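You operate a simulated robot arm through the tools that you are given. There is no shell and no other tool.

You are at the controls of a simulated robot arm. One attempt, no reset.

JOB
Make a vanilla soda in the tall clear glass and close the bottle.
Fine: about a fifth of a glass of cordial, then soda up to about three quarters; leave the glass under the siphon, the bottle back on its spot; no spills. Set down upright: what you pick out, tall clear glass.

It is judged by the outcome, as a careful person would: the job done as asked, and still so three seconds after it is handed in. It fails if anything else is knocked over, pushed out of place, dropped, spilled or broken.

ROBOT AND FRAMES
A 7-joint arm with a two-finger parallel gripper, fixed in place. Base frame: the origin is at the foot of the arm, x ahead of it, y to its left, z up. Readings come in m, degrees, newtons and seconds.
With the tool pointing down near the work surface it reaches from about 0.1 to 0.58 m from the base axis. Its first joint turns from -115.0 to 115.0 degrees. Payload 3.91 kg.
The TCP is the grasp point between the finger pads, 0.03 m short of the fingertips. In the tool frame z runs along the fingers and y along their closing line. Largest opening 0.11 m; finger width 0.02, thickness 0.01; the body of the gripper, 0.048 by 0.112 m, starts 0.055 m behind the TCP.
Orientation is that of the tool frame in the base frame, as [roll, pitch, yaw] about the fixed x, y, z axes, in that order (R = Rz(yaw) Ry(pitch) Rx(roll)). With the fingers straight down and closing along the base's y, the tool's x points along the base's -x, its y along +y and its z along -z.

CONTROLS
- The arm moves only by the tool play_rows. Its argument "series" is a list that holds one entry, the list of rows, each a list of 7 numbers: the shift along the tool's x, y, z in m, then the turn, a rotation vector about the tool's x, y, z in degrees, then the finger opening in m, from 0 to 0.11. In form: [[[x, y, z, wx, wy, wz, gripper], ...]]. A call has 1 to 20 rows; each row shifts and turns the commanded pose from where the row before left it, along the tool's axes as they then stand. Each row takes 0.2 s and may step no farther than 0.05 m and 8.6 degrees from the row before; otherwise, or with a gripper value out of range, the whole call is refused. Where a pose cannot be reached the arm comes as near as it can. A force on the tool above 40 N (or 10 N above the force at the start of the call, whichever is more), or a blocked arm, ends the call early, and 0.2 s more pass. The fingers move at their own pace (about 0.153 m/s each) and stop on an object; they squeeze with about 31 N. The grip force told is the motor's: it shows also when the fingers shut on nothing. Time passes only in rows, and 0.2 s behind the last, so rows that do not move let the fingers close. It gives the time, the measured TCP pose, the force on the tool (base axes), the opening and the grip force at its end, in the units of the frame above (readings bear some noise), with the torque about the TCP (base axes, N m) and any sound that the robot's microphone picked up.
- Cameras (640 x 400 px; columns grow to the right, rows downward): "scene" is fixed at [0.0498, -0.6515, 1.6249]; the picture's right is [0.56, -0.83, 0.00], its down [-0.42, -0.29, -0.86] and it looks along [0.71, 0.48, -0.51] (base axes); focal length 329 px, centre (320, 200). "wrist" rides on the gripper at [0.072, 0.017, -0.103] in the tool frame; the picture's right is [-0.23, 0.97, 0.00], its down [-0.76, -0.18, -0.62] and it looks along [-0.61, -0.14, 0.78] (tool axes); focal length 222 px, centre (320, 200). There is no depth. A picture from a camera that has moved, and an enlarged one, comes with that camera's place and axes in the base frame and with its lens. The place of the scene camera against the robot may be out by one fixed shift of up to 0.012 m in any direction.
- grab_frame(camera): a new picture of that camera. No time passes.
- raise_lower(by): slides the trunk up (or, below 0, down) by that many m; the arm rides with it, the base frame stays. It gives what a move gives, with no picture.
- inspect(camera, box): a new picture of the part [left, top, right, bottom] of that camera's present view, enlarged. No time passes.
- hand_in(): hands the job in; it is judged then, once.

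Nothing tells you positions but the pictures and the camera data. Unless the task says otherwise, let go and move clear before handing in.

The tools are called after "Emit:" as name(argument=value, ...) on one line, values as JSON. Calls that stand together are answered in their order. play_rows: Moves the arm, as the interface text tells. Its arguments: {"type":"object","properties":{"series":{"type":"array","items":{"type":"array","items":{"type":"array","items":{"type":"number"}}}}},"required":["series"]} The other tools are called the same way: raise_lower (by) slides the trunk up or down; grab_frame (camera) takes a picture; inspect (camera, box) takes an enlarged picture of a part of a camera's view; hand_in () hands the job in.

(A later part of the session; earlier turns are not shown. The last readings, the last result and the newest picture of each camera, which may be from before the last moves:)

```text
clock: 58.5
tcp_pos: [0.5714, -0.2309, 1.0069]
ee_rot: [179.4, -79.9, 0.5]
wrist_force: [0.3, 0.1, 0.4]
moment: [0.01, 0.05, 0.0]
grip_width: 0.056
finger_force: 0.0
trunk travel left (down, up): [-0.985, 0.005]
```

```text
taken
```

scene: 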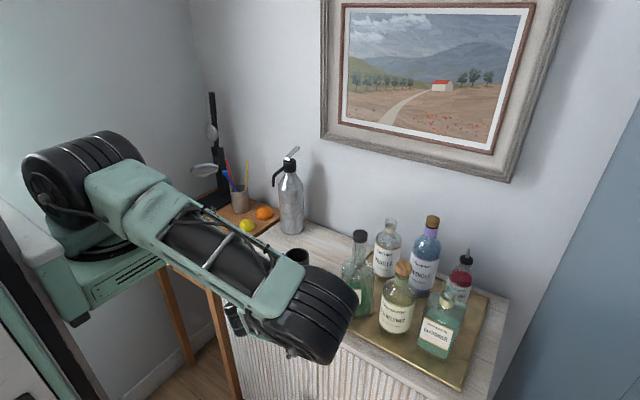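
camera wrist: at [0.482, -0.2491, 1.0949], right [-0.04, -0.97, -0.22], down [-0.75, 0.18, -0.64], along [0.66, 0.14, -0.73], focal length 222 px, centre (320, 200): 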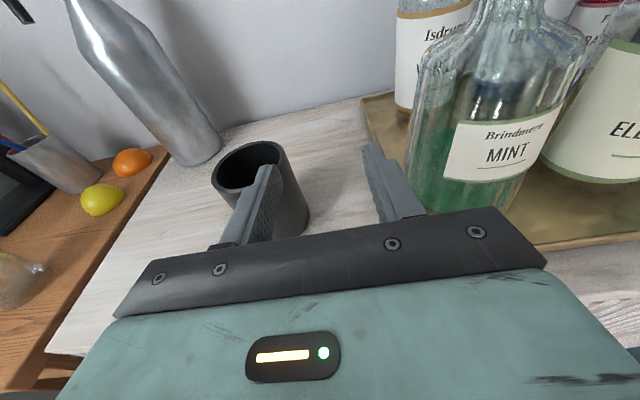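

The gripper is clear. The elbow is out to the right, which is bad for reaching the bottle, so I'll go up to a tool-down pose to swing it back overhead.

Emit:
play_rows(series=[[[0.0422, -0.016, 0.0088, 0, 0, 0, 0.08], [0.0422, -0.016, 0.0088, 0, 0, 0, 0.08], [0.0422, -0.016, 0.0088, 0, 0, 0, 0.08], [0.0422, -0.016, 0.0088, 0, 0, 0, 0.08], [0.0422, -0.016, 0.0088, 0, 0, 0, 0.08], [0, 0, 0, 0, -8, 0, 0.08], [0, 0, 0, 0, -8, 0, 0.08], [0, 0, 0, 0, -8, 0, 0.08], [0, 0, 0, 0, -8, 0, 0.08], [0, 0, 0, 0, -8, 0, 0.08], [0, 0, 0, 0, -8, 0, 0.08], [0, 0, 0, 0, -8, 0, 0.08], [0, 0, 0, 0, -8, 0, 0.08], [0, 0, 0, 0, -8, 0, 0.08], [0, 0, 0, 0, -8, 0, 0.08]]])

Emit:
grab_frame(camera="scene")

Emit:
grab_frame(camera="wrist")

```text
clock: 61.7
tcp_pos: [0.6588, -0.1528, 1.2039]
ee_rot: [180.0, 0.1, -0.1]
wrist_force: [-0.4, 0.0, 1.1]
moment: [0.01, 0.01, 0.02]
grip_width: 0.0801
finger_force: 0.1
out of reach, approached as far as the arm can: row 6, 7
trunk travel left (down, up): [-0.985, 0.005]
```

```text
taken
```

scene: 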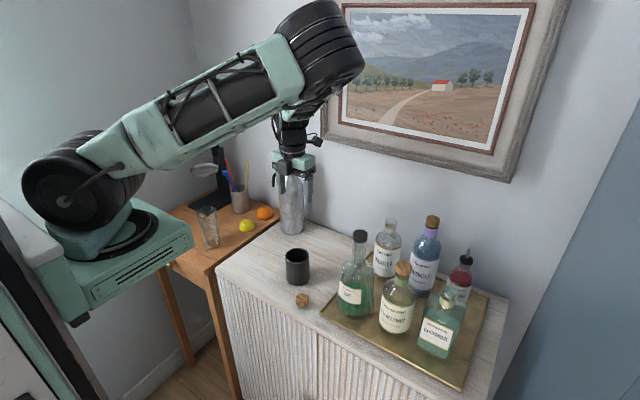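

```text
taken
camera wrist: at [0.7321, -0.1702, 1.3061], right [-0.23, -0.97, 0.0], down [-0.76, 0.18, 0.62], along [-0.61, 0.14, -0.78], focal length 222 px, centre (320, 200)
```

wrist: 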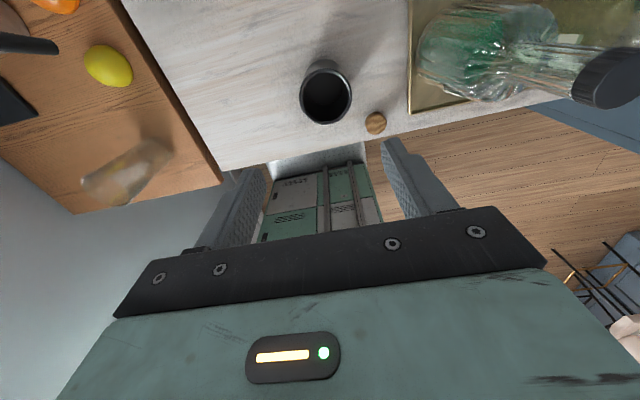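

The cork is standing upright and the elbow is overhead again. I'll drop the trunk back to its original height, then extend forward and tilt to the bottle-facing orientation.

Emit:
inspect(camera="scene", box=[280, 280, 330, 315])

Emit:
raise_lower(by=-0.06)

Emit:
play_rows(series=[[[0.0203, -0.001, -0.032, 0, 0, 0, 0.1], [0.0203, -0.001, -0.032, 0, 0, 0, 0.1], [0.0203, -0.001, -0.032, 0, 0, 0, 0.1], [0, 0, 0, 0, 8.33, 0, 0.1], [0, 0, 0, 0, 8.33, 0, 0.1], [0, 0, 0, 0, 8.33, 0, 0.1], [0, 0, 0, 0, 8.33, 0, 0.1], [0, 0, 0, 0, 8.33, 0, 0.1], [0, 0, 0, 0, 8.33, 0, 0.1]]])

Emit:
grab_frame(camera="scene")

```text
11.43 times, centred on (305, 298) of scene
camera zoom: at [0.0498, -0.6515, 1.6249], right [0.56, -0.83, 0.0], down [-0.42, -0.29, -0.86], along [0.71, 0.48, -0.51], focal length 3756 px, centre (491, -914)
```

zoom: 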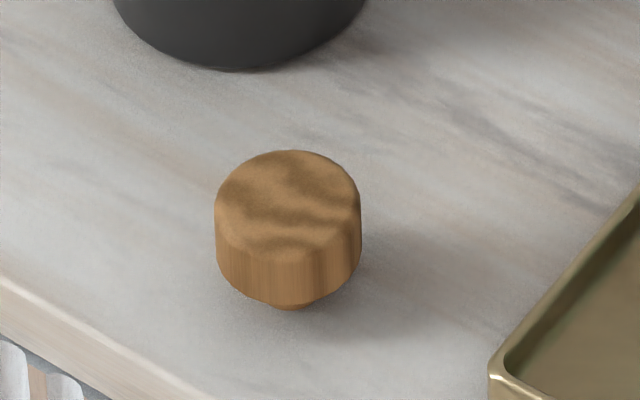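

```text
clock: 62.7
tcp_pos: [0.659, -0.1518, 1.1436]
ee_rot: [179.9, 0.0, 0.0]
wrist_force: [1.3, -0.5, -1.0]
moment: [0.0, 0.02, 0.04]
grip_width: 0.0798
finger_force: 0.0
trunk travel left (down, up): [-0.925, 0.065]
```

```text
clock: 64.7
tcp_pos: [0.72, -0.1479, 1.2401]
ee_rot: [179.9, -50.1, -0.1]
wrist_force: [1.0, -0.1, 0.4]
moment: [0.0, 0.0, 0.0]
grip_width: 0.0997
finger_force: 0.0
trunk travel left (down, up): [-0.925, 0.065]
```

```text
taken
```

scene: 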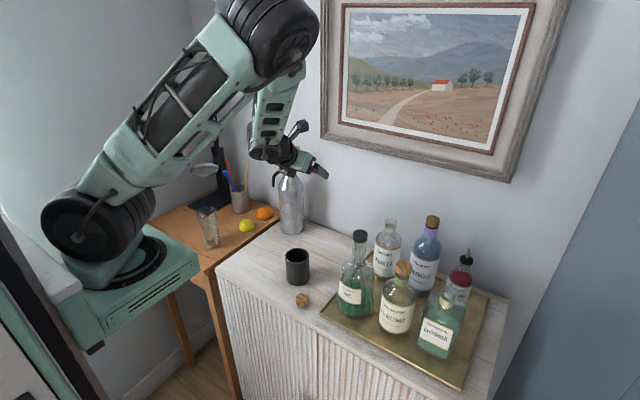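

Cork is stable and the elbow is up. Yawing toward the bottle.

Emit:
play_rows(series=[[[0, 0, 0, -6.224, 0, 5.224, 0.1], [0, 0, 0, -6.224, 0, 5.224, 0.1], [0, 0, 0, -6.224, 0, 5.224, 0.1], [0, 0, 0, -6.224, 0, 5.224, 0.1], [0, 0, 0, -6.224, 0, 5.224, 0.1], [0, 0, 0, -6.224, 0, 5.224, 0.1], [0, 0, 0, -6.224, 0, 5.224, 0.1], [0, 0, 0, -6.224, 0, 5.224, 0.1]]])

Emit:
grab_frame(camera="scene")

Emit:
grab_frame(camera="wrist")

```text
clock: 66.5
tcp_pos: [0.7209, -0.1492, 1.2384]
ee_rot: [-180.0, -50.1, -65.1]
wrist_force: [0.2, 0.5, -0.1]
moment: [0.04, -0.04, -0.01]
grip_width: 0.1004
finger_force: 0.0
trunk travel left (down, up): [-0.925, 0.065]
```

```text
taken
```

scene: 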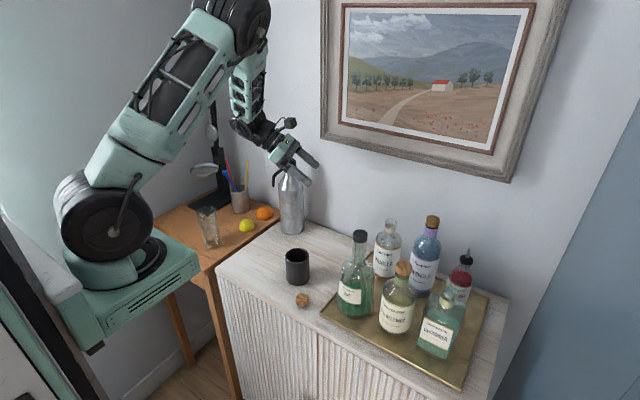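

```text
taken
camera wrist: at [0.6915, -0.1277, 1.36], right [-0.95, -0.28, -0.17], down [-0.24, 0.95, -0.18], along [0.22, -0.13, -0.97], focal length 222 px, centre (320, 200)
```

wrist: 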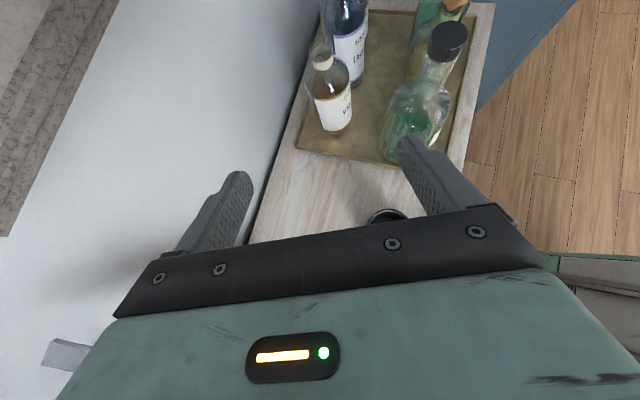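

Elbow up and tool facing the bottle. I'll flatten slightly to 25° down and move to a pre-grasp position beside the vanilla body.

Emit:
play_rows(series=[[[0, 0, 0, 0, 7.5, 0, 0.106], [0, 0, 0, 0, 7.5, 0, 0.106], [-0.0225, 0.002, 0.0368, 0, 0, 0, 0.106], [-0.0225, 0.002, 0.0368, 0, 0, 0, 0.106], [-0.0225, 0.002, 0.0368, 0, 0, 0, 0.106], [-0.0225, 0.002, 0.0368, 0, 0, 0, 0.106], [-0.0225, 0.002, 0.0368, 0, 0, 0, 0.106], [-0.0225, 0.002, 0.0368, 0, 0, 0, 0.106]]])

Emit:
grab_frame(camera="scene")

Emit:
grab_frame(camera="wrist")

```text
clock: 68.3
tcp_pos: [0.7659, -0.2851, 1.0249]
ee_rot: [179.9, -65.1, -65.0]
wrist_force: [-0.4, -0.2, 0.1]
moment: [-0.05, 0.01, -0.01]
grip_width: 0.1059
finger_force: 0.0
trunk travel left (down, up): [-0.925, 0.065]
```

```text
taken
```

scene: 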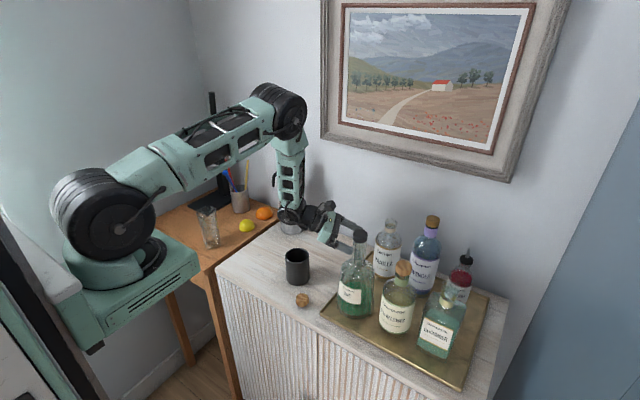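

```text
taken
camera wrist: at [0.7238, -0.2355, 1.1325], right [-0.92, -0.32, -0.21], down [-0.21, 0.88, -0.43], along [0.32, -0.35, -0.88], focal length 222 px, centre (320, 200)
```

wrist: 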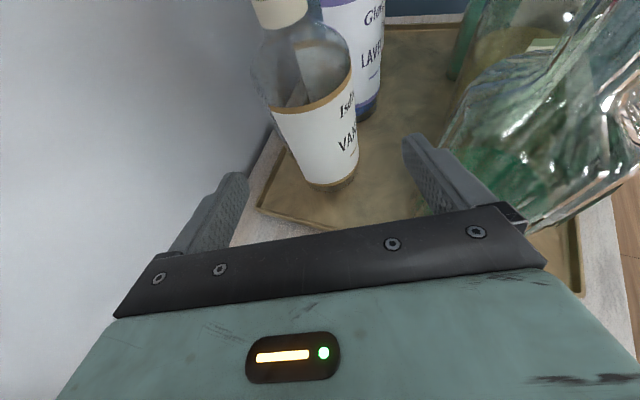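

The bottle is where expected. I'll shift slightly left to centre and advance so the open fingers straddle the body.

Emit:
play_rows(series=[[[0, -0.0045, 0.001, 0, 0, 0, 0.106], [-0.0003, 0, 0.028, 0, 0, 0, 0.106], [-0.0003, 0, 0.028, 0, 0, 0, 0.106], [-0.0003, 0, 0.028, 0, 0, 0, 0.106], [-0.0003, 0, 0.026, 0, 0, 0, 0.106]]])

Emit:
grab_frame(camera="wrist")

Emit:
inspect(camera="scene", box=[310, 190, 430, 300])

```text
clock: 69.5
tcp_pos: [0.8148, -0.3733, 0.9765]
ee_rot: [179.9, -65.1, -65.0]
wrist_force: [0.3, 0.4, 0.0]
moment: [-0.03, 0.02, -0.02]
grip_width: 0.106
finger_force: 0.1
trunk travel left (down, up): [-0.925, 0.065]
```

```text
taken
camera wrist: at [0.7737, -0.3235, 1.0853], right [-0.92, -0.32, -0.21], down [-0.21, 0.88, -0.43], along [0.32, -0.35, -0.88], focal length 222 px, centre (320, 200)
```

wrist: 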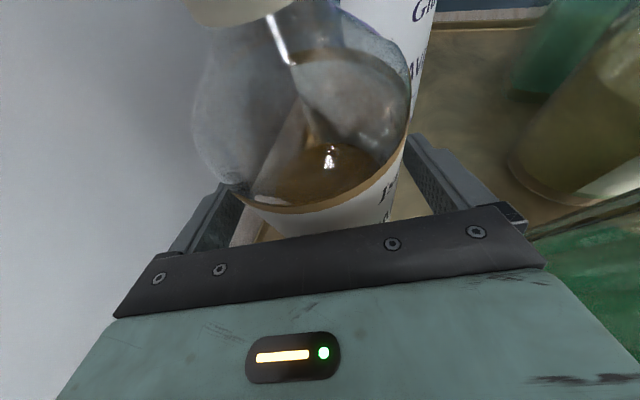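

```text
3.64 times, centred on (370, 245) of scene
camera zoom: at [0.0498, -0.6515, 1.6249], right [0.56, -0.83, 0.0], down [-0.42, -0.29, -0.86], along [0.71, 0.48, -0.51], focal length 1195 px, centre (138, 36)
```

zoom: 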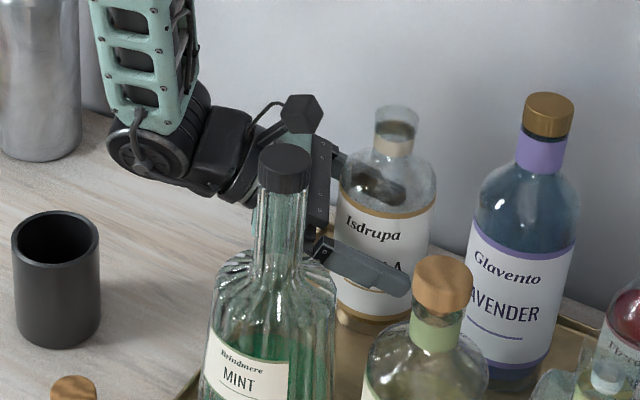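

Fingers straddle the bottle. Closing gently on the body.

Emit:
play_rows(series=[[[0, 0, 0, 0, 0, 0, 0.096], [0, 0, 0, 0, 0, 0, 0.09], [0, 0, 0, 0, 0, 0, 0.085], [0, 0, 0, 0, 0, 0, 0.08], [0, 0, 0, 0, 0, 0, 0.07], [0, 0, 0, 0, 0, 0, 0.06]]])

Emit:
grab_frame(camera="wrist")

Emit:
inspect(camera="scene", box=[310, 190, 430, 300])

```text
clock: 70.9
tcp_pos: [0.8151, -0.3732, 0.9767]
ee_rot: [179.9, -65.0, -65.0]
wrist_force: [-1.5, -2.6, 0.8]
moment: [-0.1, -0.06, -0.08]
grip_width: 0.0775
finger_force: 30.9
trunk travel left (down, up): [-0.925, 0.065]
```

```text
taken
camera wrist: at [0.7733, -0.324, 1.0851], right [-0.92, -0.32, -0.21], down [-0.21, 0.88, -0.43], along [0.32, -0.35, -0.88], focal length 222 px, centre (320, 200)
```

wrist: 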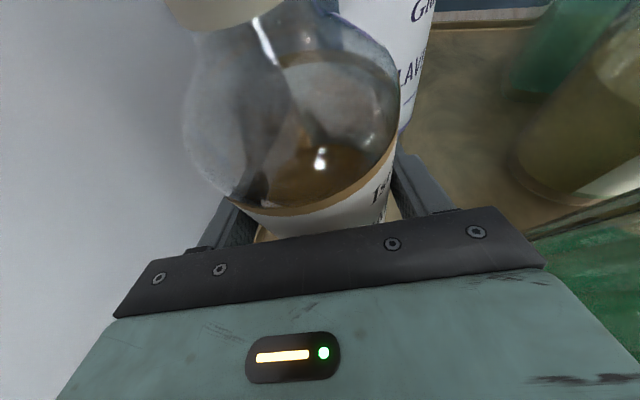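

```text
3.64 times, centred on (370, 245) of scene
camera zoom: at [0.0498, -0.6515, 1.6249], right [0.56, -0.83, 0.0], down [-0.42, -0.29, -0.86], along [0.71, 0.48, -0.51], focal length 1195 px, centre (138, 36)
```

zoom: 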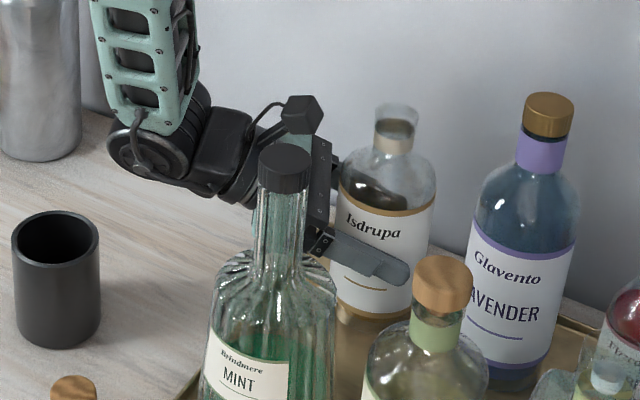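

Gripped at 0.0775 m. This pose (0.815, -0.373, 0.977) will be my return pose. I'll lift slightly and check the hold.

Emit:
play_rows(series=[[[0.0091, 0, -0.0042, 0, 0, 0, 0.06], [0.0091, 0, -0.0042, 0, 0, 0, 0.06], [0.0091, 0, -0.0042, 0, 0, 0, 0.06], [0, 0, 0, 0, 0, 0, 0.06]]])

Emit:
inspect(camera="scene", box=[310, 190, 430, 300])

```text
clock: 71.9
tcp_pos: [0.8159, -0.3727, 1.005]
ee_rot: [179.8, -65.0, -64.9]
wrist_force: [0.8, 0.0, -6.7]
moment: [-0.01, 0.0, -0.01]
grip_width: 0.0773
finger_force: 31.2
trunk travel left (down, up): [-0.925, 0.065]
```

```text
3.64 times, centred on (370, 245) of scene
camera zoom: at [0.0498, -0.6515, 1.6249], right [0.56, -0.83, 0.0], down [-0.42, -0.29, -0.86], along [0.71, 0.48, -0.51], focal length 1195 px, centre (138, 36)
```

zoom: 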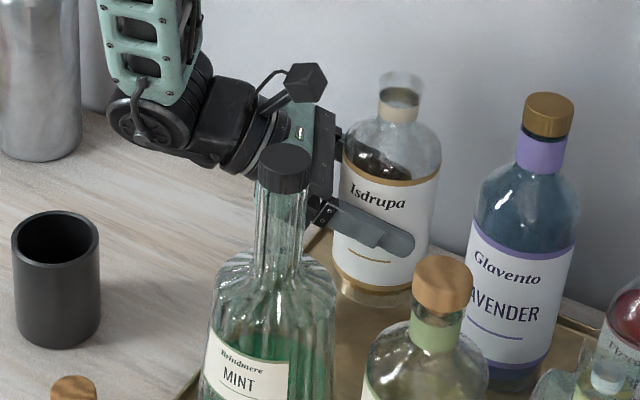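

The bottle is held well, with almost no moment at the grip. I'll check the cordial level inside so I know the safe tilt angle.

Emit:
inspect(camera="scene", box=[365, 205, 415, 280])

Emit:
grab_frame(camera="wrist")

Emit:
inspect(camera="scene", box=[170, 190, 240, 260])

```text
5.33 times, centred on (390, 242) of scene
camera zoom: at [0.0498, -0.6515, 1.6249], right [0.56, -0.83, 0.0], down [-0.42, -0.29, -0.86], along [0.71, 0.48, -0.51], focal length 1753 px, centre (-53, -27)
```

zoom: 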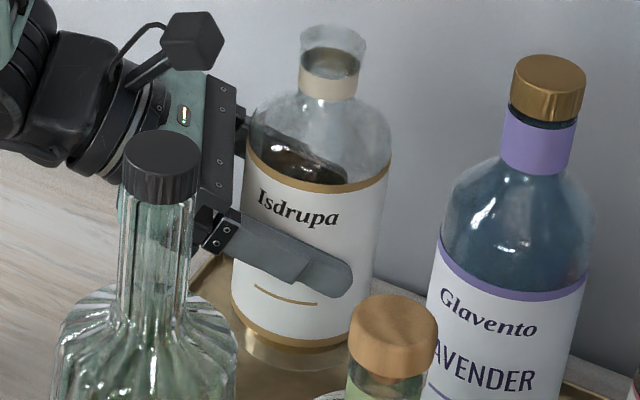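

```text
taken
camera wrist: at [0.7746, -0.324, 1.1147], right [-0.92, -0.32, -0.2], down [-0.21, 0.88, -0.43], along [0.32, -0.35, -0.88], focal length 222 px, centre (320, 200)
```

wrist: 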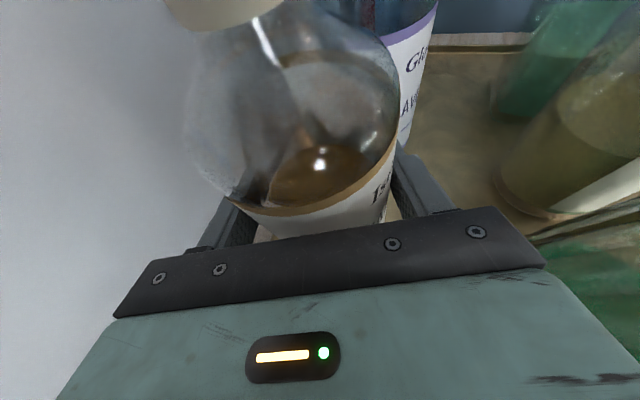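

```text
5.71 times, centred on (205, 225) of scene
camera zoom: at [0.0498, -0.6515, 1.6249], right [0.56, -0.83, 0.0], down [-0.42, -0.29, -0.86], along [0.71, 0.48, -0.51], focal length 1878 px, centre (977, 57)
```

zoom: 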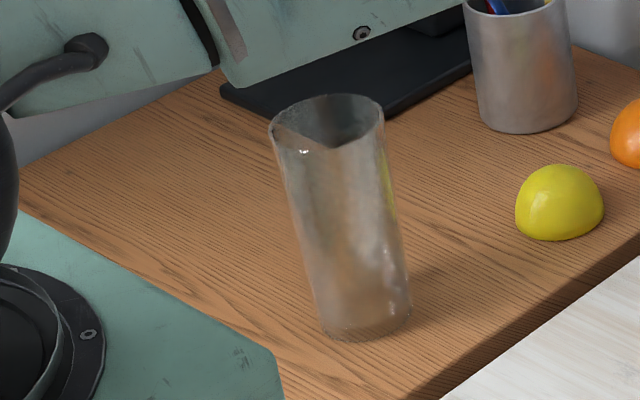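

The cordial level is below the label top, so tilting up to about 60° is safe before any flow. I'll lift the bottle well clear and bring it out over the open part of the cabinet, upright.

Emit:
play_rows(series=[[[0.0329, 0, -0.0153, 0, 0, 0, 0.06], [0.0329, 0, -0.0153, 0, 0, 0, 0.06], [0.0329, 0, -0.0153, 0, 0, 0, 0.06], [0.0329, 0, -0.0153, 0, 0, 0, 0.06], [-0.007, 0.0054, -0.0346, 0, 0, 0, 0.06], [-0.007, 0.0054, -0.0346, 0, 0, 0, 0.06], [-0.007, 0.0054, -0.0346, 0, 0, 0, 0.06], [-0.007, 0.0054, -0.0346, 0, 0, 0, 0.06], [-0.007, 0.0054, -0.0346, 0, 0, 0, 0.06], [-0.0067, 0.005, -0.0346, 0, 0, 0, 0.06]]])

Emit:
grab_frame(camera="scene")

Emit:
grab_frame(camera="wrist")

```text
clock: 74.1
tcp_pos: [0.6989, -0.1999, 1.2004]
ee_rot: [179.9, -65.2, -65.0]
wrist_force: [0.7, -0.6, -6.8]
moment: [0.01, 0.06, -0.01]
grip_width: 0.0772
finger_force: 31.0
trunk travel left (down, up): [-0.925, 0.065]
```

```text
taken
```

scene: 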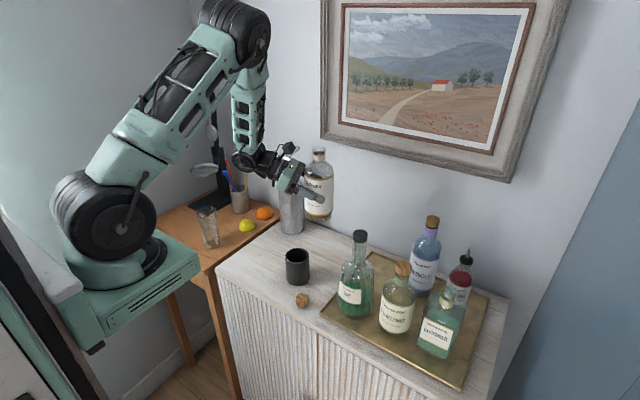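

```text
taken
camera wrist: at [0.6581, -0.1503, 1.3095], right [-0.92, -0.32, -0.21], down [-0.21, 0.88, -0.43], along [0.32, -0.35, -0.88], focal length 222 px, centre (320, 200)
```

wrist: 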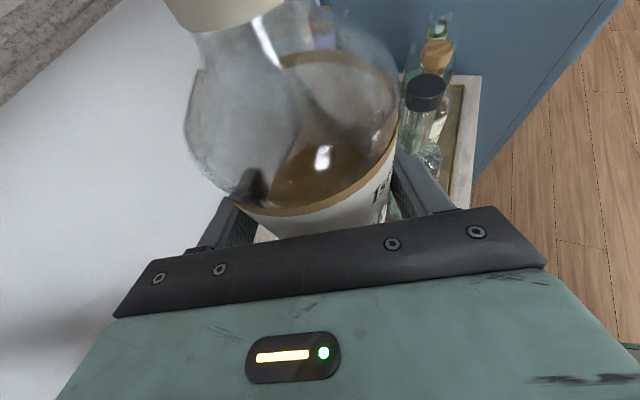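

Held weight reads about 6.8 N. I'll tilt the bottle gradually to the left to about 54°, still below the pour angle, well away from everything.

Emit:
play_rows(series=[[[0, 0, 0, -2.536, 0, -5.438, 0.06], [0, 0, 0, -2.536, 0, -5.438, 0.06], [0, 0, 0, -2.536, 0, -5.438, 0.06], [0, 0, 0, -2.536, 0, -5.438, 0.06], [0, 0, 0, -2.536, 0, -5.438, 0.06]]])

Emit:
grab_frame(camera="scene")

Emit:
grab_frame(camera="wrist")

```text
clock: 75.3
tcp_pos: [0.6987, -0.1992, 1.1992]
ee_rot: [125.9, -51.7, -17.9]
wrist_force: [0.4, 0.4, -7.1]
moment: [0.03, 0.03, 0.03]
grip_width: 0.0774
finger_force: 31.3
trunk travel left (down, up): [-0.925, 0.065]
```

```text
taken
```

scene: 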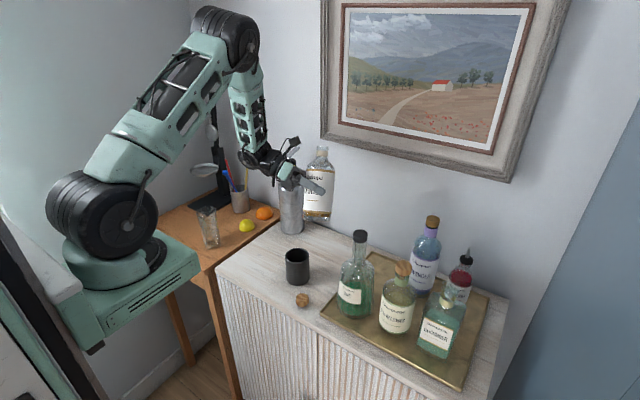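

```text
taken
camera wrist: at [0.7106, -0.1263, 1.3024], right [-0.9, -0.31, 0.31], down [-0.43, 0.78, -0.46], along [-0.1, -0.55, -0.83], focal length 222 px, centre (320, 200)
```

wrist: 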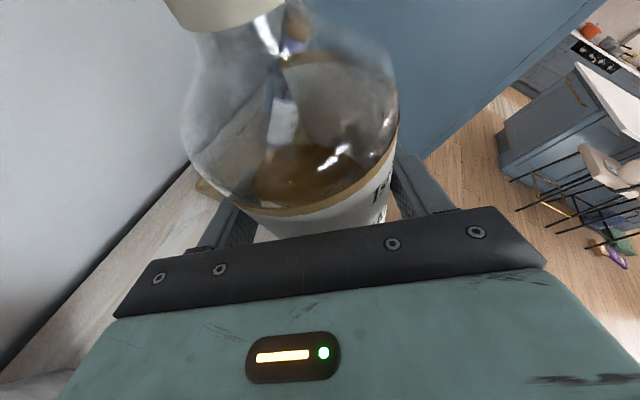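

Emit:
play_rows(series=[[[0, 0, 0, -2.536, 0, -5.438, 0.06], [0, 0, 0, -2.536, 0, -5.438, 0.06], [0, 0, 0, -2.536, 0, -5.438, 0.06], [0, 0, 0, -2.536, 0, -5.438, 0.06]]])

Emit:
inspect(camera="scene", box=[230, 120, 370, 250])

Emit:
grab_frame(camera="wrist")

```text
clock: 76.3
tcp_pos: [0.7008, -0.2002, 1.2013]
ee_rot: [106.9, -32.0, -5.1]
wrist_force: [-0.6, 0.0, -6.5]
moment: [0.05, -0.02, 0.0]
grip_width: 0.0774
finger_force: 31.2
trunk travel left (down, up): [-0.925, 0.065]
```

```text
3.08 times, centred on (300, 185) of scene
camera zoom: at [0.0498, -0.6515, 1.6249], right [0.56, -0.83, 0.0], down [-0.42, -0.29, -0.86], along [0.71, 0.48, -0.51], focal length 1011 px, centre (382, 246)
```

zoom: 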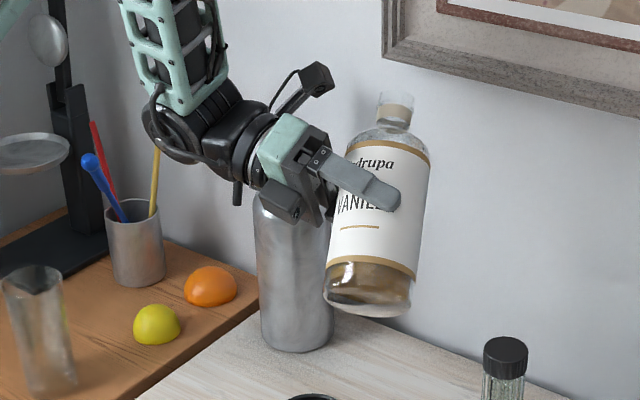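

```text
taken
camera wrist: at [0.7454, -0.111, 1.2773], right [-0.71, -0.22, 0.67], down [-0.59, 0.7, -0.39], along [-0.38, -0.68, -0.63], focal length 222 px, centre (320, 200)
```

wrist: 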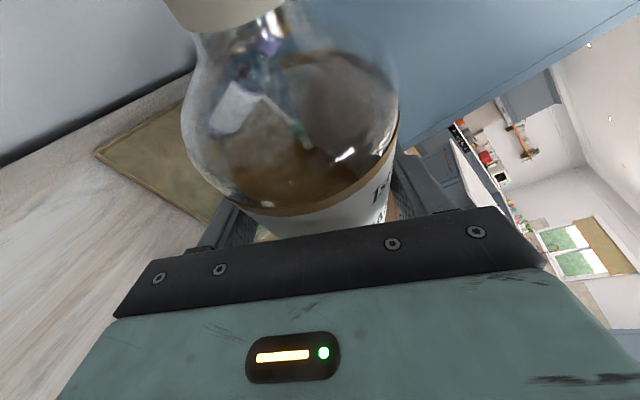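

Tilted to 54° with no flow. I'll carry it in front of the siphon toward the glass at this tilt.

Emit:
play_rows(series=[[[-0.0169, -0.0047, -0.0345, 0, 0, 0, 0.06], [-0.0169, -0.0047, -0.0345, 0, 0, 0, 0.06], [-0.0169, -0.0047, -0.0345, 0, 0, 0, 0.06], [-0.0169, -0.0047, -0.0345, 0, 0, 0, 0.06], [-0.0169, -0.0047, -0.0345, 0, 0, 0, 0.06], [-0.0169, -0.0047, -0.0345, 0, 0, 0, 0.06], [-0.0169, -0.0047, -0.0345, 0, 0, 0, 0.06]]])

Emit:
grab_frame(camera="scene")

Emit:
grab_frame(camera="wrist")

```text
clock: 77.9
tcp_pos: [0.6004, 0.0501, 1.1695]
ee_rot: [106.9, -32.1, -5.1]
wrist_force: [0.4, -1.4, -7.0]
moment: [0.05, -0.03, -0.01]
grip_width: 0.0772
finger_force: 31.0
trunk travel left (down, up): [-0.925, 0.065]
```

```text
taken
```

scene: 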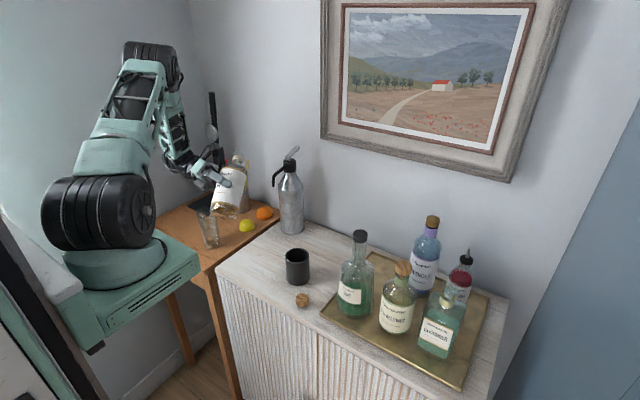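

```text
taken
camera wrist: at [0.646, 0.1395, 1.2472], right [-0.71, -0.22, 0.67], down [-0.59, 0.7, -0.4], along [-0.38, -0.68, -0.63], focal length 222 px, centre (320, 200)
```

wrist: 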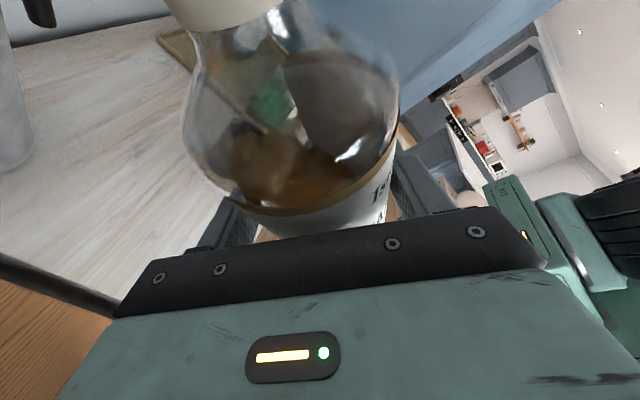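

The arm follows well and the scene camera sees both glass and bottle. I'll zoom in to calibrate the glass position against the known bottle/gripper position.

Emit:
inspect(camera="scene", box=[170, 140, 280, 260])

```text
3.33 times, centred on (225, 200) of scene
camera zoom: at [0.0498, -0.6515, 1.6249], right [0.56, -0.83, 0.0], down [-0.42, -0.29, -0.86], along [0.71, 0.48, -0.51], focal length 1096 px, centre (637, 200)
```

zoom: 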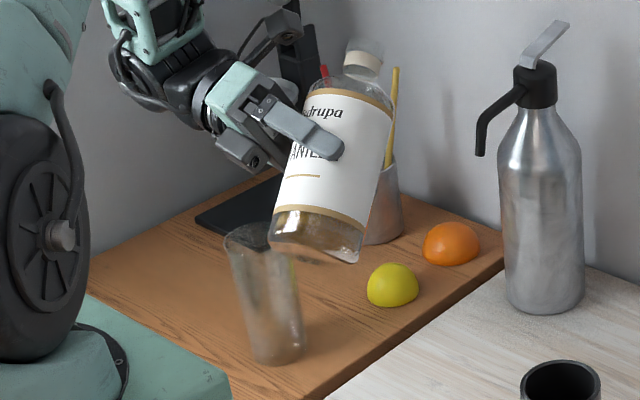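

I place the glass at about (0.631, 0.227) with its rim near z 1.0. I'll bring the bottle in with its mouth above the near-right part of the glass, still at 54° and about 10 cm high, then compare in the picture.

Emit:
play_rows(series=[[[-0.0219, -0.012, -0.0194, 0, 0, 0, 0.06], [-0.0219, -0.012, -0.0194, 0, 0, 0, 0.06], [-0.0219, -0.012, -0.0194, 0, 0, 0, 0.06], [0, 0, 0, 3.995, 6.068, -1.863, 0.06], [0, 0, 0, 3.995, 6.068, -1.863, 0.06], [-0.0104, -0.018, -0.0202, 0, 0, 0, 0.06], [-0.0104, -0.018, -0.0202, 0, 0, 0, 0.06]]])

Emit:
inspect(camera="scene", box=[150, 140, 280, 260])

Emit:
grab_frame(camera="scene")

```text
clock: 79.5
tcp_pos: [0.5464, 0.1689, 1.0906]
ee_rot: [106.8, -32.1, 10.1]
wrist_force: [-0.2, -0.5, -6.6]
moment: [0.06, 0.05, 0.02]
grip_width: 0.077
finger_force: 30.9
trunk travel left (down, up): [-0.925, 0.065]
```

```text
3.33 times, centred on (215, 200) of scene
camera zoom: at [0.0498, -0.6515, 1.6249], right [0.56, -0.83, 0.0], down [-0.42, -0.29, -0.86], along [0.71, 0.48, -0.51], focal length 1096 px, centre (670, 200)
```

zoom: 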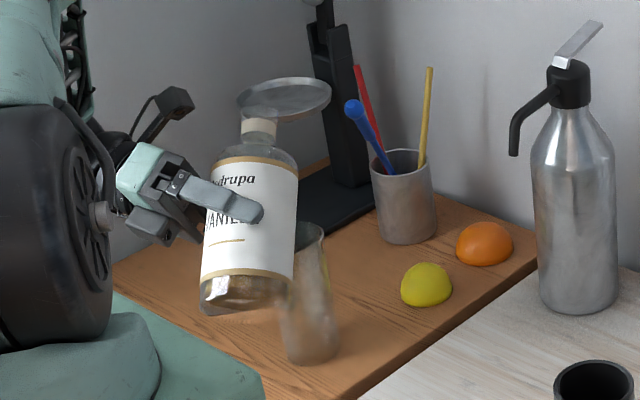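

```text
taken
```

scene: 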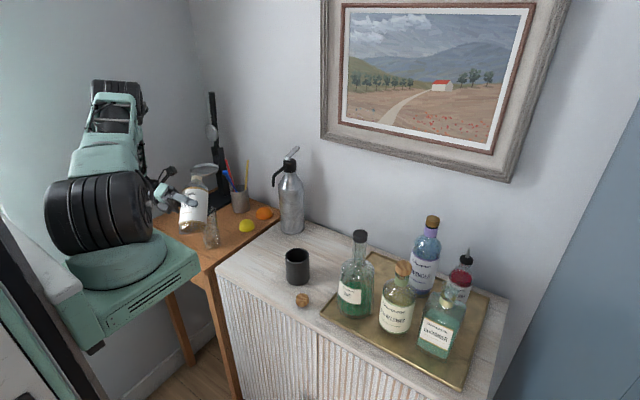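

The bottle mouth is roughly above the glass. I'll lower it toward the rim and check alignment.

Emit:
play_rows(series=[[[-0.016, -0.0243, 0.0075, 0, 0, 0, 0.06], [-0.016, -0.0243, 0.0075, 0, 0, 0, 0.06]]])

Emit:
inspect(camera="scene", box=[160, 160, 260, 260])

```text
clock: 80.0
tcp_pos: [0.5452, 0.1687, 1.0691]
ee_rot: [106.1, -32.8, 10.3]
wrist_force: [-6.0, -2.0, 12.1]
moment: [0.35, -0.34, 0.11]
grip_width: 0.0774
finger_force: 31.2
trunk travel left (down, up): [-0.925, 0.065]
stopped in row 2: the force on the tool passed its limit at 60 N (the readings are from after the stop); the commanded pose is now the measured one
```

```text
4.00 times, centred on (210, 210) of scene
camera zoom: at [0.0498, -0.6515, 1.6249], right [0.56, -0.83, 0.0], down [-0.42, -0.29, -0.86], along [0.71, 0.48, -0.51], focal length 1315 px, centre (760, 160)
```

zoom: 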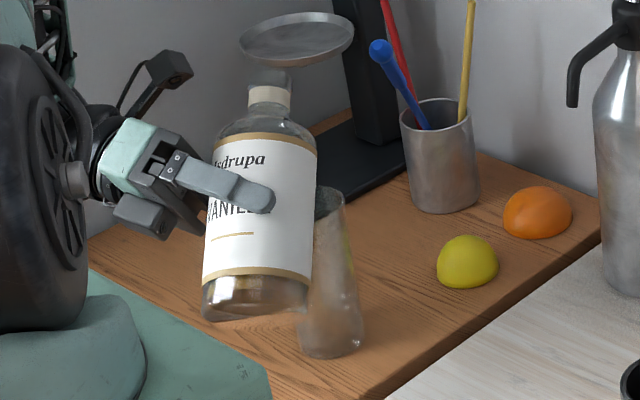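

Contact. The lower finger pressed on the glass rim, so the glass is closer and taller than I had placed it (about (0.606, 0.192), rim near z 1.03). It is still upright in place. I'll back straight up now.

Emit:
play_rows(series=[[[0.008, 0.0121, -0.0037, 0, 0, 0, 0.06], [0.016, 0.0243, -0.0075, 0, 0, 0, 0.06], [0.016, 0.0243, -0.0075, 0, 0, 0, 0.06]]])

Emit:
inspect(camera="scene", box=[160, 160, 260, 260])

```text
clock: 80.8
tcp_pos: [0.5465, 0.1698, 1.1422]
ee_rot: [106.2, -32.6, 10.2]
wrist_force: [0.5, 0.5, -8.0]
moment: [0.03, 0.01, 0.01]
grip_width: 0.0773
finger_force: 30.7
trunk travel left (down, up): [-0.925, 0.065]
```

```text
4.00 times, centred on (210, 210) of scene
camera zoom: at [0.0498, -0.6515, 1.6249], right [0.56, -0.83, 0.0], down [-0.42, -0.29, -0.86], along [0.71, 0.48, -0.51], focal length 1315 px, centre (760, 160)
```

zoom: 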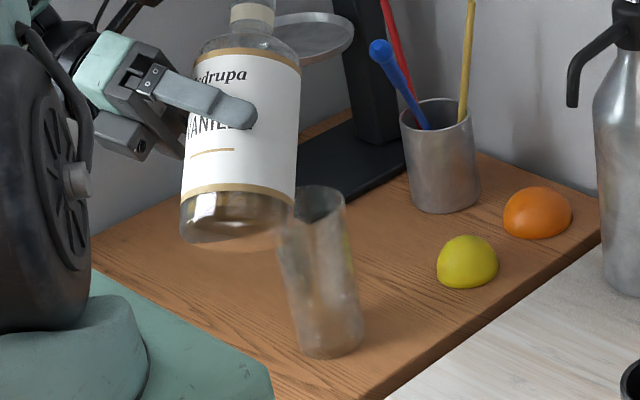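

The glass is fine. It sits at about (0.608, 0.190) with its rim near z 1.027, and from this side the gripper would crowd it. I'll back off and spin the tool about the bottle's own axis so the gripper sits above the bottle, leaving the underside clear for pouring.

Emit:
play_rows(series=[[[0.0165, 0.0229, 0.0315, 0, 0, 0, 0.06], [0.0165, 0.0229, 0.0315, 0, 0, 0, 0.06], [0.0165, 0.0229, 0.0315, 0, 0, 0, 0.06], [0.0165, 0.0229, 0.0315, 0, 0, 0, 0.06], [0, 0, 0, 7.414, 0, -3.457, 0.06], [0, 0, 0, 7.414, 0, -3.457, 0.06], [0, 0, 0, 7.414, 0, -3.457, 0.06], [0, 0, 0, 7.414, 0, -3.457, 0.06]]])

Emit:
grab_frame(camera="scene")

```text
clock: 82.5
tcp_pos: [0.5994, 0.0298, 1.221]
ee_rot: [132.5, -20.9, 17.8]
wrist_force: [0.4, 0.4, -7.0]
moment: [0.0, 0.01, 0.0]
grip_width: 0.0772
finger_force: 30.4
trunk travel left (down, up): [-0.925, 0.065]
```

```text
taken
```

scene: 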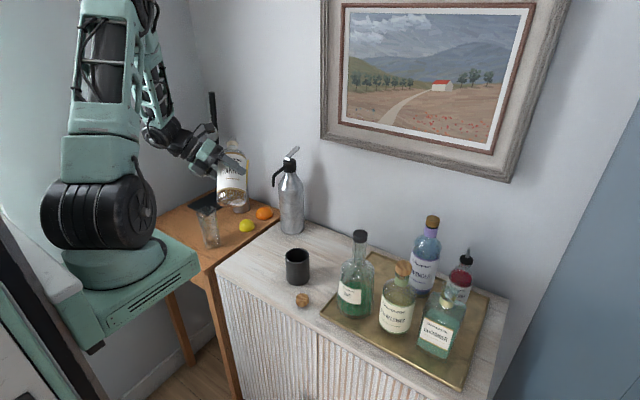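

Emit:
play_rows(series=[[[0, 0, 0, 7.414, 0, -3.457, 0.06], [0, 0, 0, 7.414, 0, -3.457, 0.06], [0, 0, 0, 7.414, 0, -3.457, 0.06], [0, 0, 0, 7.414, 0, -3.457, 0.06], [0, 0, 0, 7.414, 0, -3.457, 0.06], [0, 0, 0, 7.414, 0, -3.457, 0.06], [0, 0, 0, 7.414, 0, -3.457, 0.06]]])

Emit:
grab_frame(camera="scene")

Emit:
grab_frame(camera="wrist")

```text
clock: 84.2
tcp_pos: [0.5989, 0.0317, 1.2227]
ee_rot: [179.1, -11.2, 40.0]
wrist_force: [-0.5, 0.2, -8.4]
moment: [-0.07, 0.02, 0.02]
grip_width: 0.0773
finger_force: 31.0
trunk travel left (down, up): [-0.925, 0.065]
```

```text
taken
```

scene: 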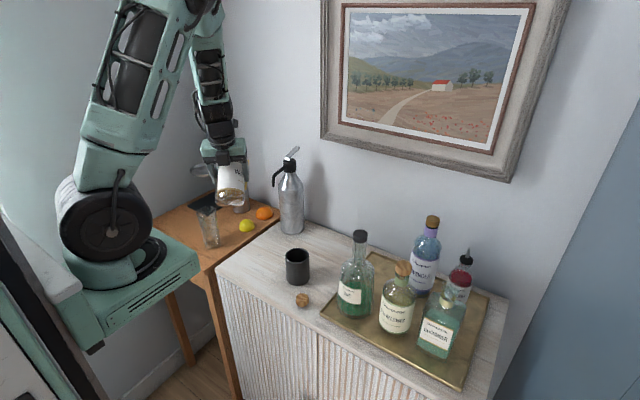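

```text
taken
camera wrist: at [0.6485, 0.0516, 1.3371], right [0.45, -0.89, -0.03], down [-0.79, -0.41, 0.46], along [-0.42, -0.19, -0.89], focal length 222 px, centre (320, 200)
```

wrist: 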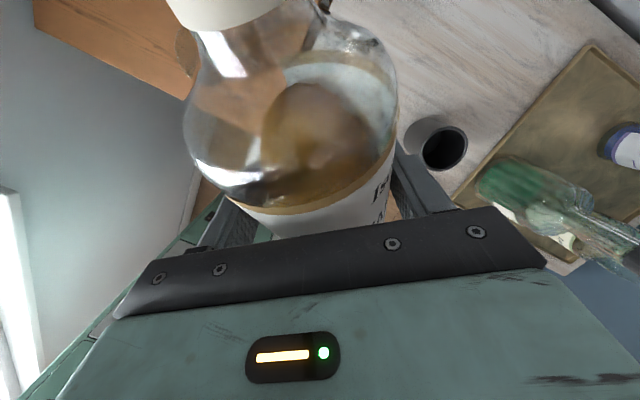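

The gripper is now above the bottle. I'll yaw so the mouth points toward the glass and move to a hover position.

Emit:
play_rows(series=[[[0, 0, 0, 1.455, 0, -7.358, 0.06], [0, 0, 0, 1.455, 0, -7.358, 0.06], [0, 0, 0, 1.455, 0, -7.358, 0.06], [0, 0, 0, 1.455, 0, -7.358, 0.06], [0.0075, -0.0152, 0.0364, 0, 0, 0, 0.06], [0.0075, -0.0152, 0.0364, 0, 0, 0, 0.06]]])

Emit:
grab_frame(camera="scene")

Emit:
inspect(camera="scene", box=[150, 150, 270, 260])

Emit:
grab_frame(camera="wrist")

```text
clock: 85.5
tcp_pos: [0.5808, 0.0648, 1.1533]
ee_rot: [179.2, -10.7, 69.8]
wrist_force: [0.2, -0.7, -6.9]
moment: [0.08, 0.02, 0.0]
grip_width: 0.0773
finger_force: 31.3
trunk travel left (down, up): [-0.925, 0.065]
```

```text
taken
```

scene: 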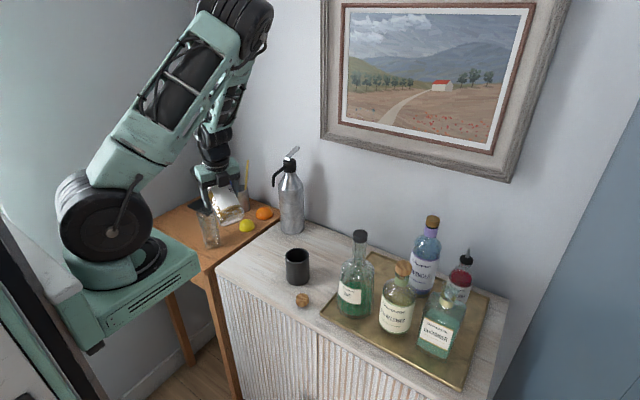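

```text
3.64 times, centred on (210, 205) of scene
camera zoom: at [0.0498, -0.6515, 1.6249], right [0.56, -0.83, 0.0], down [-0.42, -0.29, -0.86], along [0.71, 0.48, -0.51], focal length 1195 px, centre (720, 182)
```

zoom: 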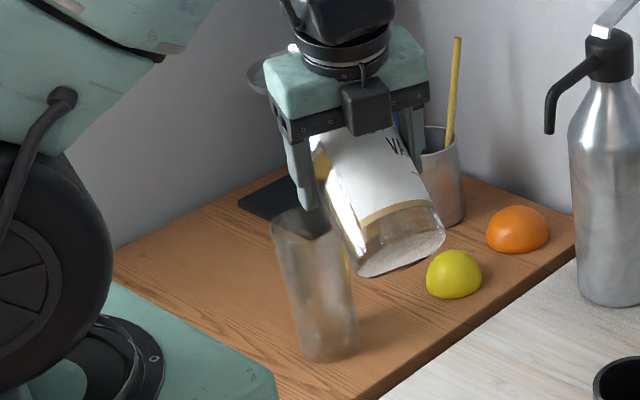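

```text
taken
camera wrist: at [0.6141, 0.1075, 1.268], right [0.84, -0.55, -0.03], down [-0.47, -0.75, 0.47], along [-0.28, -0.38, -0.88], focal length 222 px, centre (320, 200)
```

wrist: 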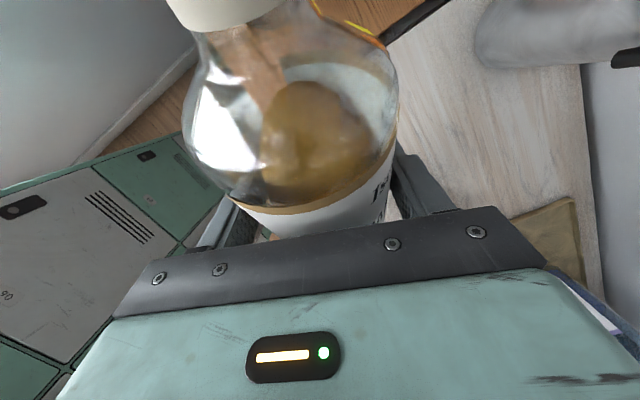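

Emit:
play_rows(series=[[[-0.001, -0.0039, 0.0322, 0, 0, 0, 0.06], [-0.001, -0.0039, 0.0322, 0, 0, 0, 0.06], [-0.001, -0.0038, 0.0322, 0, 0, 0, 0.06]]])

Emit:
inspect(camera="scene", box=[150, 150, 270, 260])

```text
clock: 86.3
tcp_pos: [0.5798, 0.0828, 1.0566]
ee_rot: [179.3, -10.7, 69.9]
wrist_force: [-0.2, -0.1, -7.1]
moment: [0.02, -0.04, 0.01]
grip_width: 0.0771
finger_force: 31.1
trunk travel left (down, up): [-0.925, 0.065]
```

```text
3.64 times, centred on (210, 205) of scene
camera zoom: at [0.0498, -0.6515, 1.6249], right [0.56, -0.83, 0.0], down [-0.42, -0.29, -0.86], along [0.71, 0.48, -0.51], focal length 1195 px, centre (720, 182)
```

zoom: 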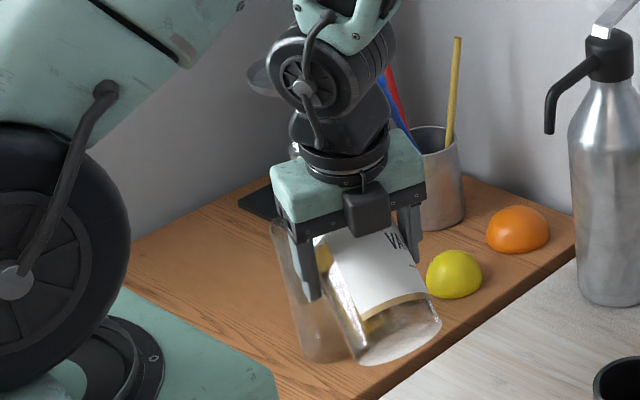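

Emit:
play_rows(series=[[[-0.0008, -0.0042, 0.0152, 0, 0, 0, 0.06], [-0.0007, -0.0041, 0.0151, 0, 0, 0, 0.06], [0, 0, 0, 0, 0, 0, 0.06]]])

Emit:
grab_frame(camera="wrist")

Emit:
inspect(camera="scene", box=[170, 180, 250, 260])

```text
clock: 87.2
tcp_pos: [0.5719, 0.0901, 1.0264]
ee_rot: [179.1, -10.6, 69.8]
wrist_force: [0.8, 1.0, -8.9]
moment: [0.03, -0.04, 0.0]
grip_width: 0.0767
finger_force: 30.8
trunk travel left (down, up): [-0.925, 0.065]
```

```text
taken
camera wrist: at [0.6047, 0.1336, 1.1411], right [0.84, -0.55, -0.03], down [-0.47, -0.75, 0.47], along [-0.28, -0.38, -0.88], focal length 222 px, centre (320, 200)
```

wrist: 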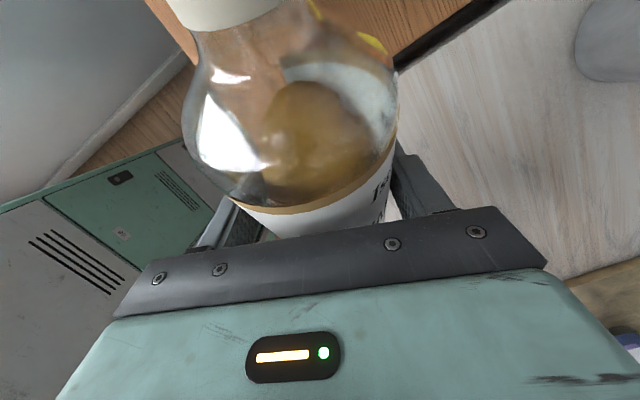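

```text
5.00 times, centred on (210, 220) of scene
camera zoom: at [0.0498, -0.6515, 1.6249], right [0.56, -0.83, 0.0], down [-0.42, -0.29, -0.86], along [0.71, 0.48, -0.51], focal length 1643 px, centre (870, 100)
```

zoom: 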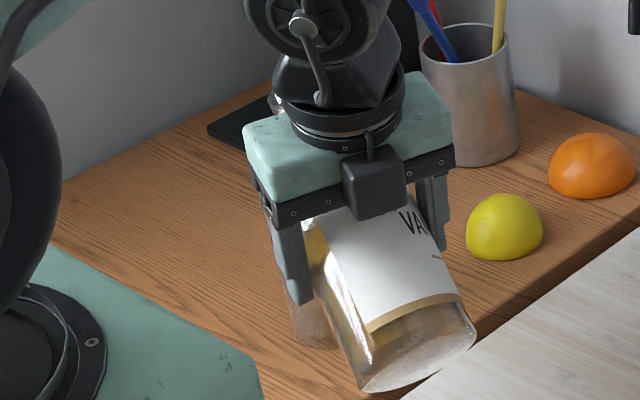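

From here the gripper hides the glass from the camera. I'll raise slightly and yaw another 30° so the bottle comes in from the right and the glass stays visible during the pour.

Emit:
play_rows(series=[[[0.0076, 0, -0.0393, 0, 0, 0, 0.06], [0, 0, 0, 1.455, 0, -7.358, 0.06], [0, 0, 0, 1.455, 0, -7.358, 0.06], [0, 0, 0, 1.455, 0, -7.358, 0.06], [0, 0, 0, 1.455, 0, -7.358, 0.06], [-0.0074, 0.0274, -0.0015, 0, 0, 0, 0.06], [-0.0074, 0.0274, -0.0014, 0, 0, 0, 0.06], [0, 0, 0, 0, 0, 0, 0.06]]])

Emit:
inspect(camera="scene", box=[170, 160, 270, 260])

Emit:
grab_frame(camera="scene")

```text
clock: 89.0
tcp_pos: [0.6258, 0.0875, 1.0679]
ee_rot: [179.5, -10.3, 99.8]
wrist_force: [-0.7, 0.4, -6.5]
moment: [0.01, 0.0, 0.01]
grip_width: 0.077
finger_force: 30.6
trunk travel left (down, up): [-0.925, 0.065]
```

```text
4.00 times, centred on (220, 210) of scene
camera zoom: at [0.0498, -0.6515, 1.6249], right [0.56, -0.83, 0.0], down [-0.42, -0.29, -0.86], along [0.71, 0.48, -0.51], focal length 1315 px, centre (720, 160)
```

zoom: 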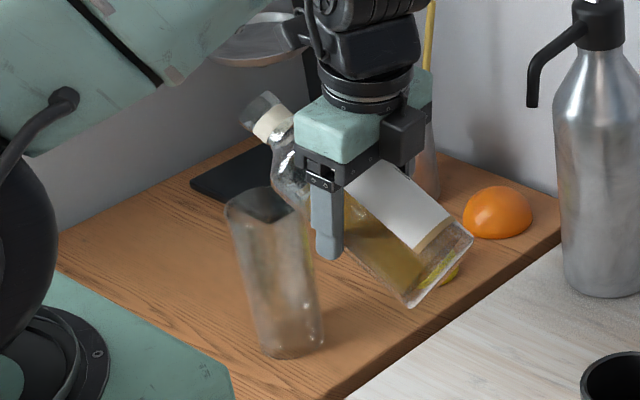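

```text
taken
```

scene: 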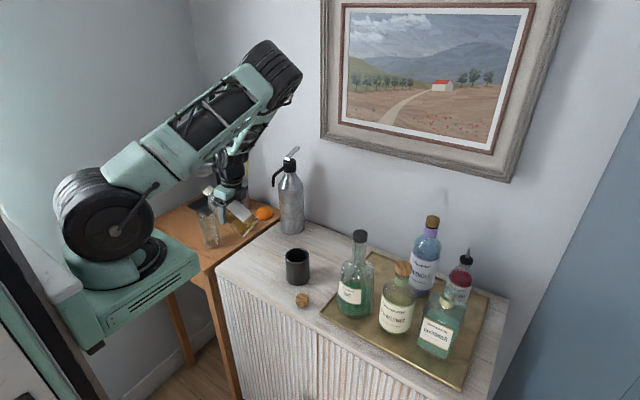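

Now both the bottle mouth and the glass are clearly visible, and the mouth is about 1 cm short of the glass centre, as planned. I'll lower to just above the rim.

Emit:
play_rows(series=[[[-0.0035, 0, 0.018, 0, 0, 0, 0.06], [-0.0035, 0, 0.018, 0, 0, 0, 0.06], [-0.0034, 0, 0.018, 0, 0, 0, 0.06]]])

Emit:
inspect(camera="scene", box=[170, 160, 270, 260])

```text
clock: 89.8
tcp_pos: [0.6278, 0.0851, 1.012]
ee_rot: [179.6, -10.2, 99.7]
wrist_force: [-0.3, -0.5, -7.5]
moment: [0.02, -0.04, -0.01]
grip_width: 0.0771
finger_force: 30.7
trunk travel left (down, up): [-0.925, 0.065]
```

```text
4.00 times, centred on (220, 210) of scene
camera zoom: at [0.0498, -0.6515, 1.6249], right [0.56, -0.83, 0.0], down [-0.42, -0.29, -0.86], along [0.71, 0.48, -0.51], focal length 1315 px, centre (720, 160)
```

zoom: 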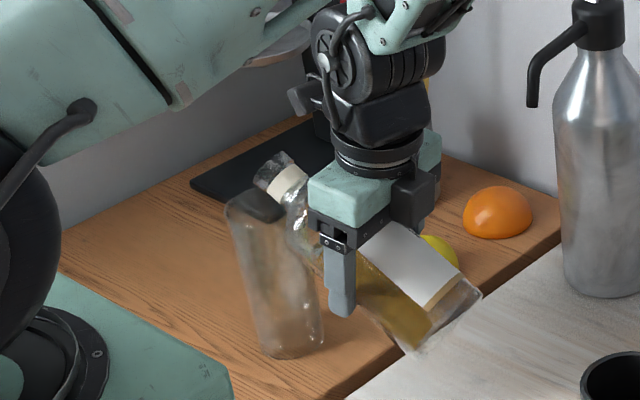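

Mouth is just above the near rim. I'll tilt further about the mouth in small steps, to about 69°, then nudge forward.

Emit:
play_rows(series=[[[-0.003, 0, -0.0094, 0, -5, 0, 0.06], [-0.003, 0, -0.0094, 0, -5, 0, 0.06], [-0.003, 0, -0.0094, 0, -5, 0, 0.06]]])

Emit:
inspect(camera="scene", box=[170, 160, 270, 260])

```text
clock: 90.5
tcp_pos: [0.6284, 0.0749, 1.0375]
ee_rot: [179.6, 4.7, 99.6]
wrist_force: [-0.1, 0.3, -7.4]
moment: [0.01, 0.01, 0.02]
grip_width: 0.0772
finger_force: 30.8
trunk travel left (down, up): [-0.925, 0.065]
```

```text
4.00 times, centred on (220, 210) of scene
camera zoom: at [0.0498, -0.6515, 1.6249], right [0.56, -0.83, 0.0], down [-0.42, -0.29, -0.86], along [0.71, 0.48, -0.51], focal length 1315 px, centre (720, 160)
```

zoom: 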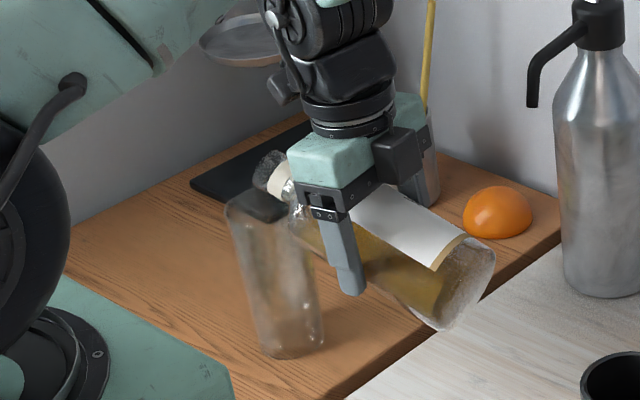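

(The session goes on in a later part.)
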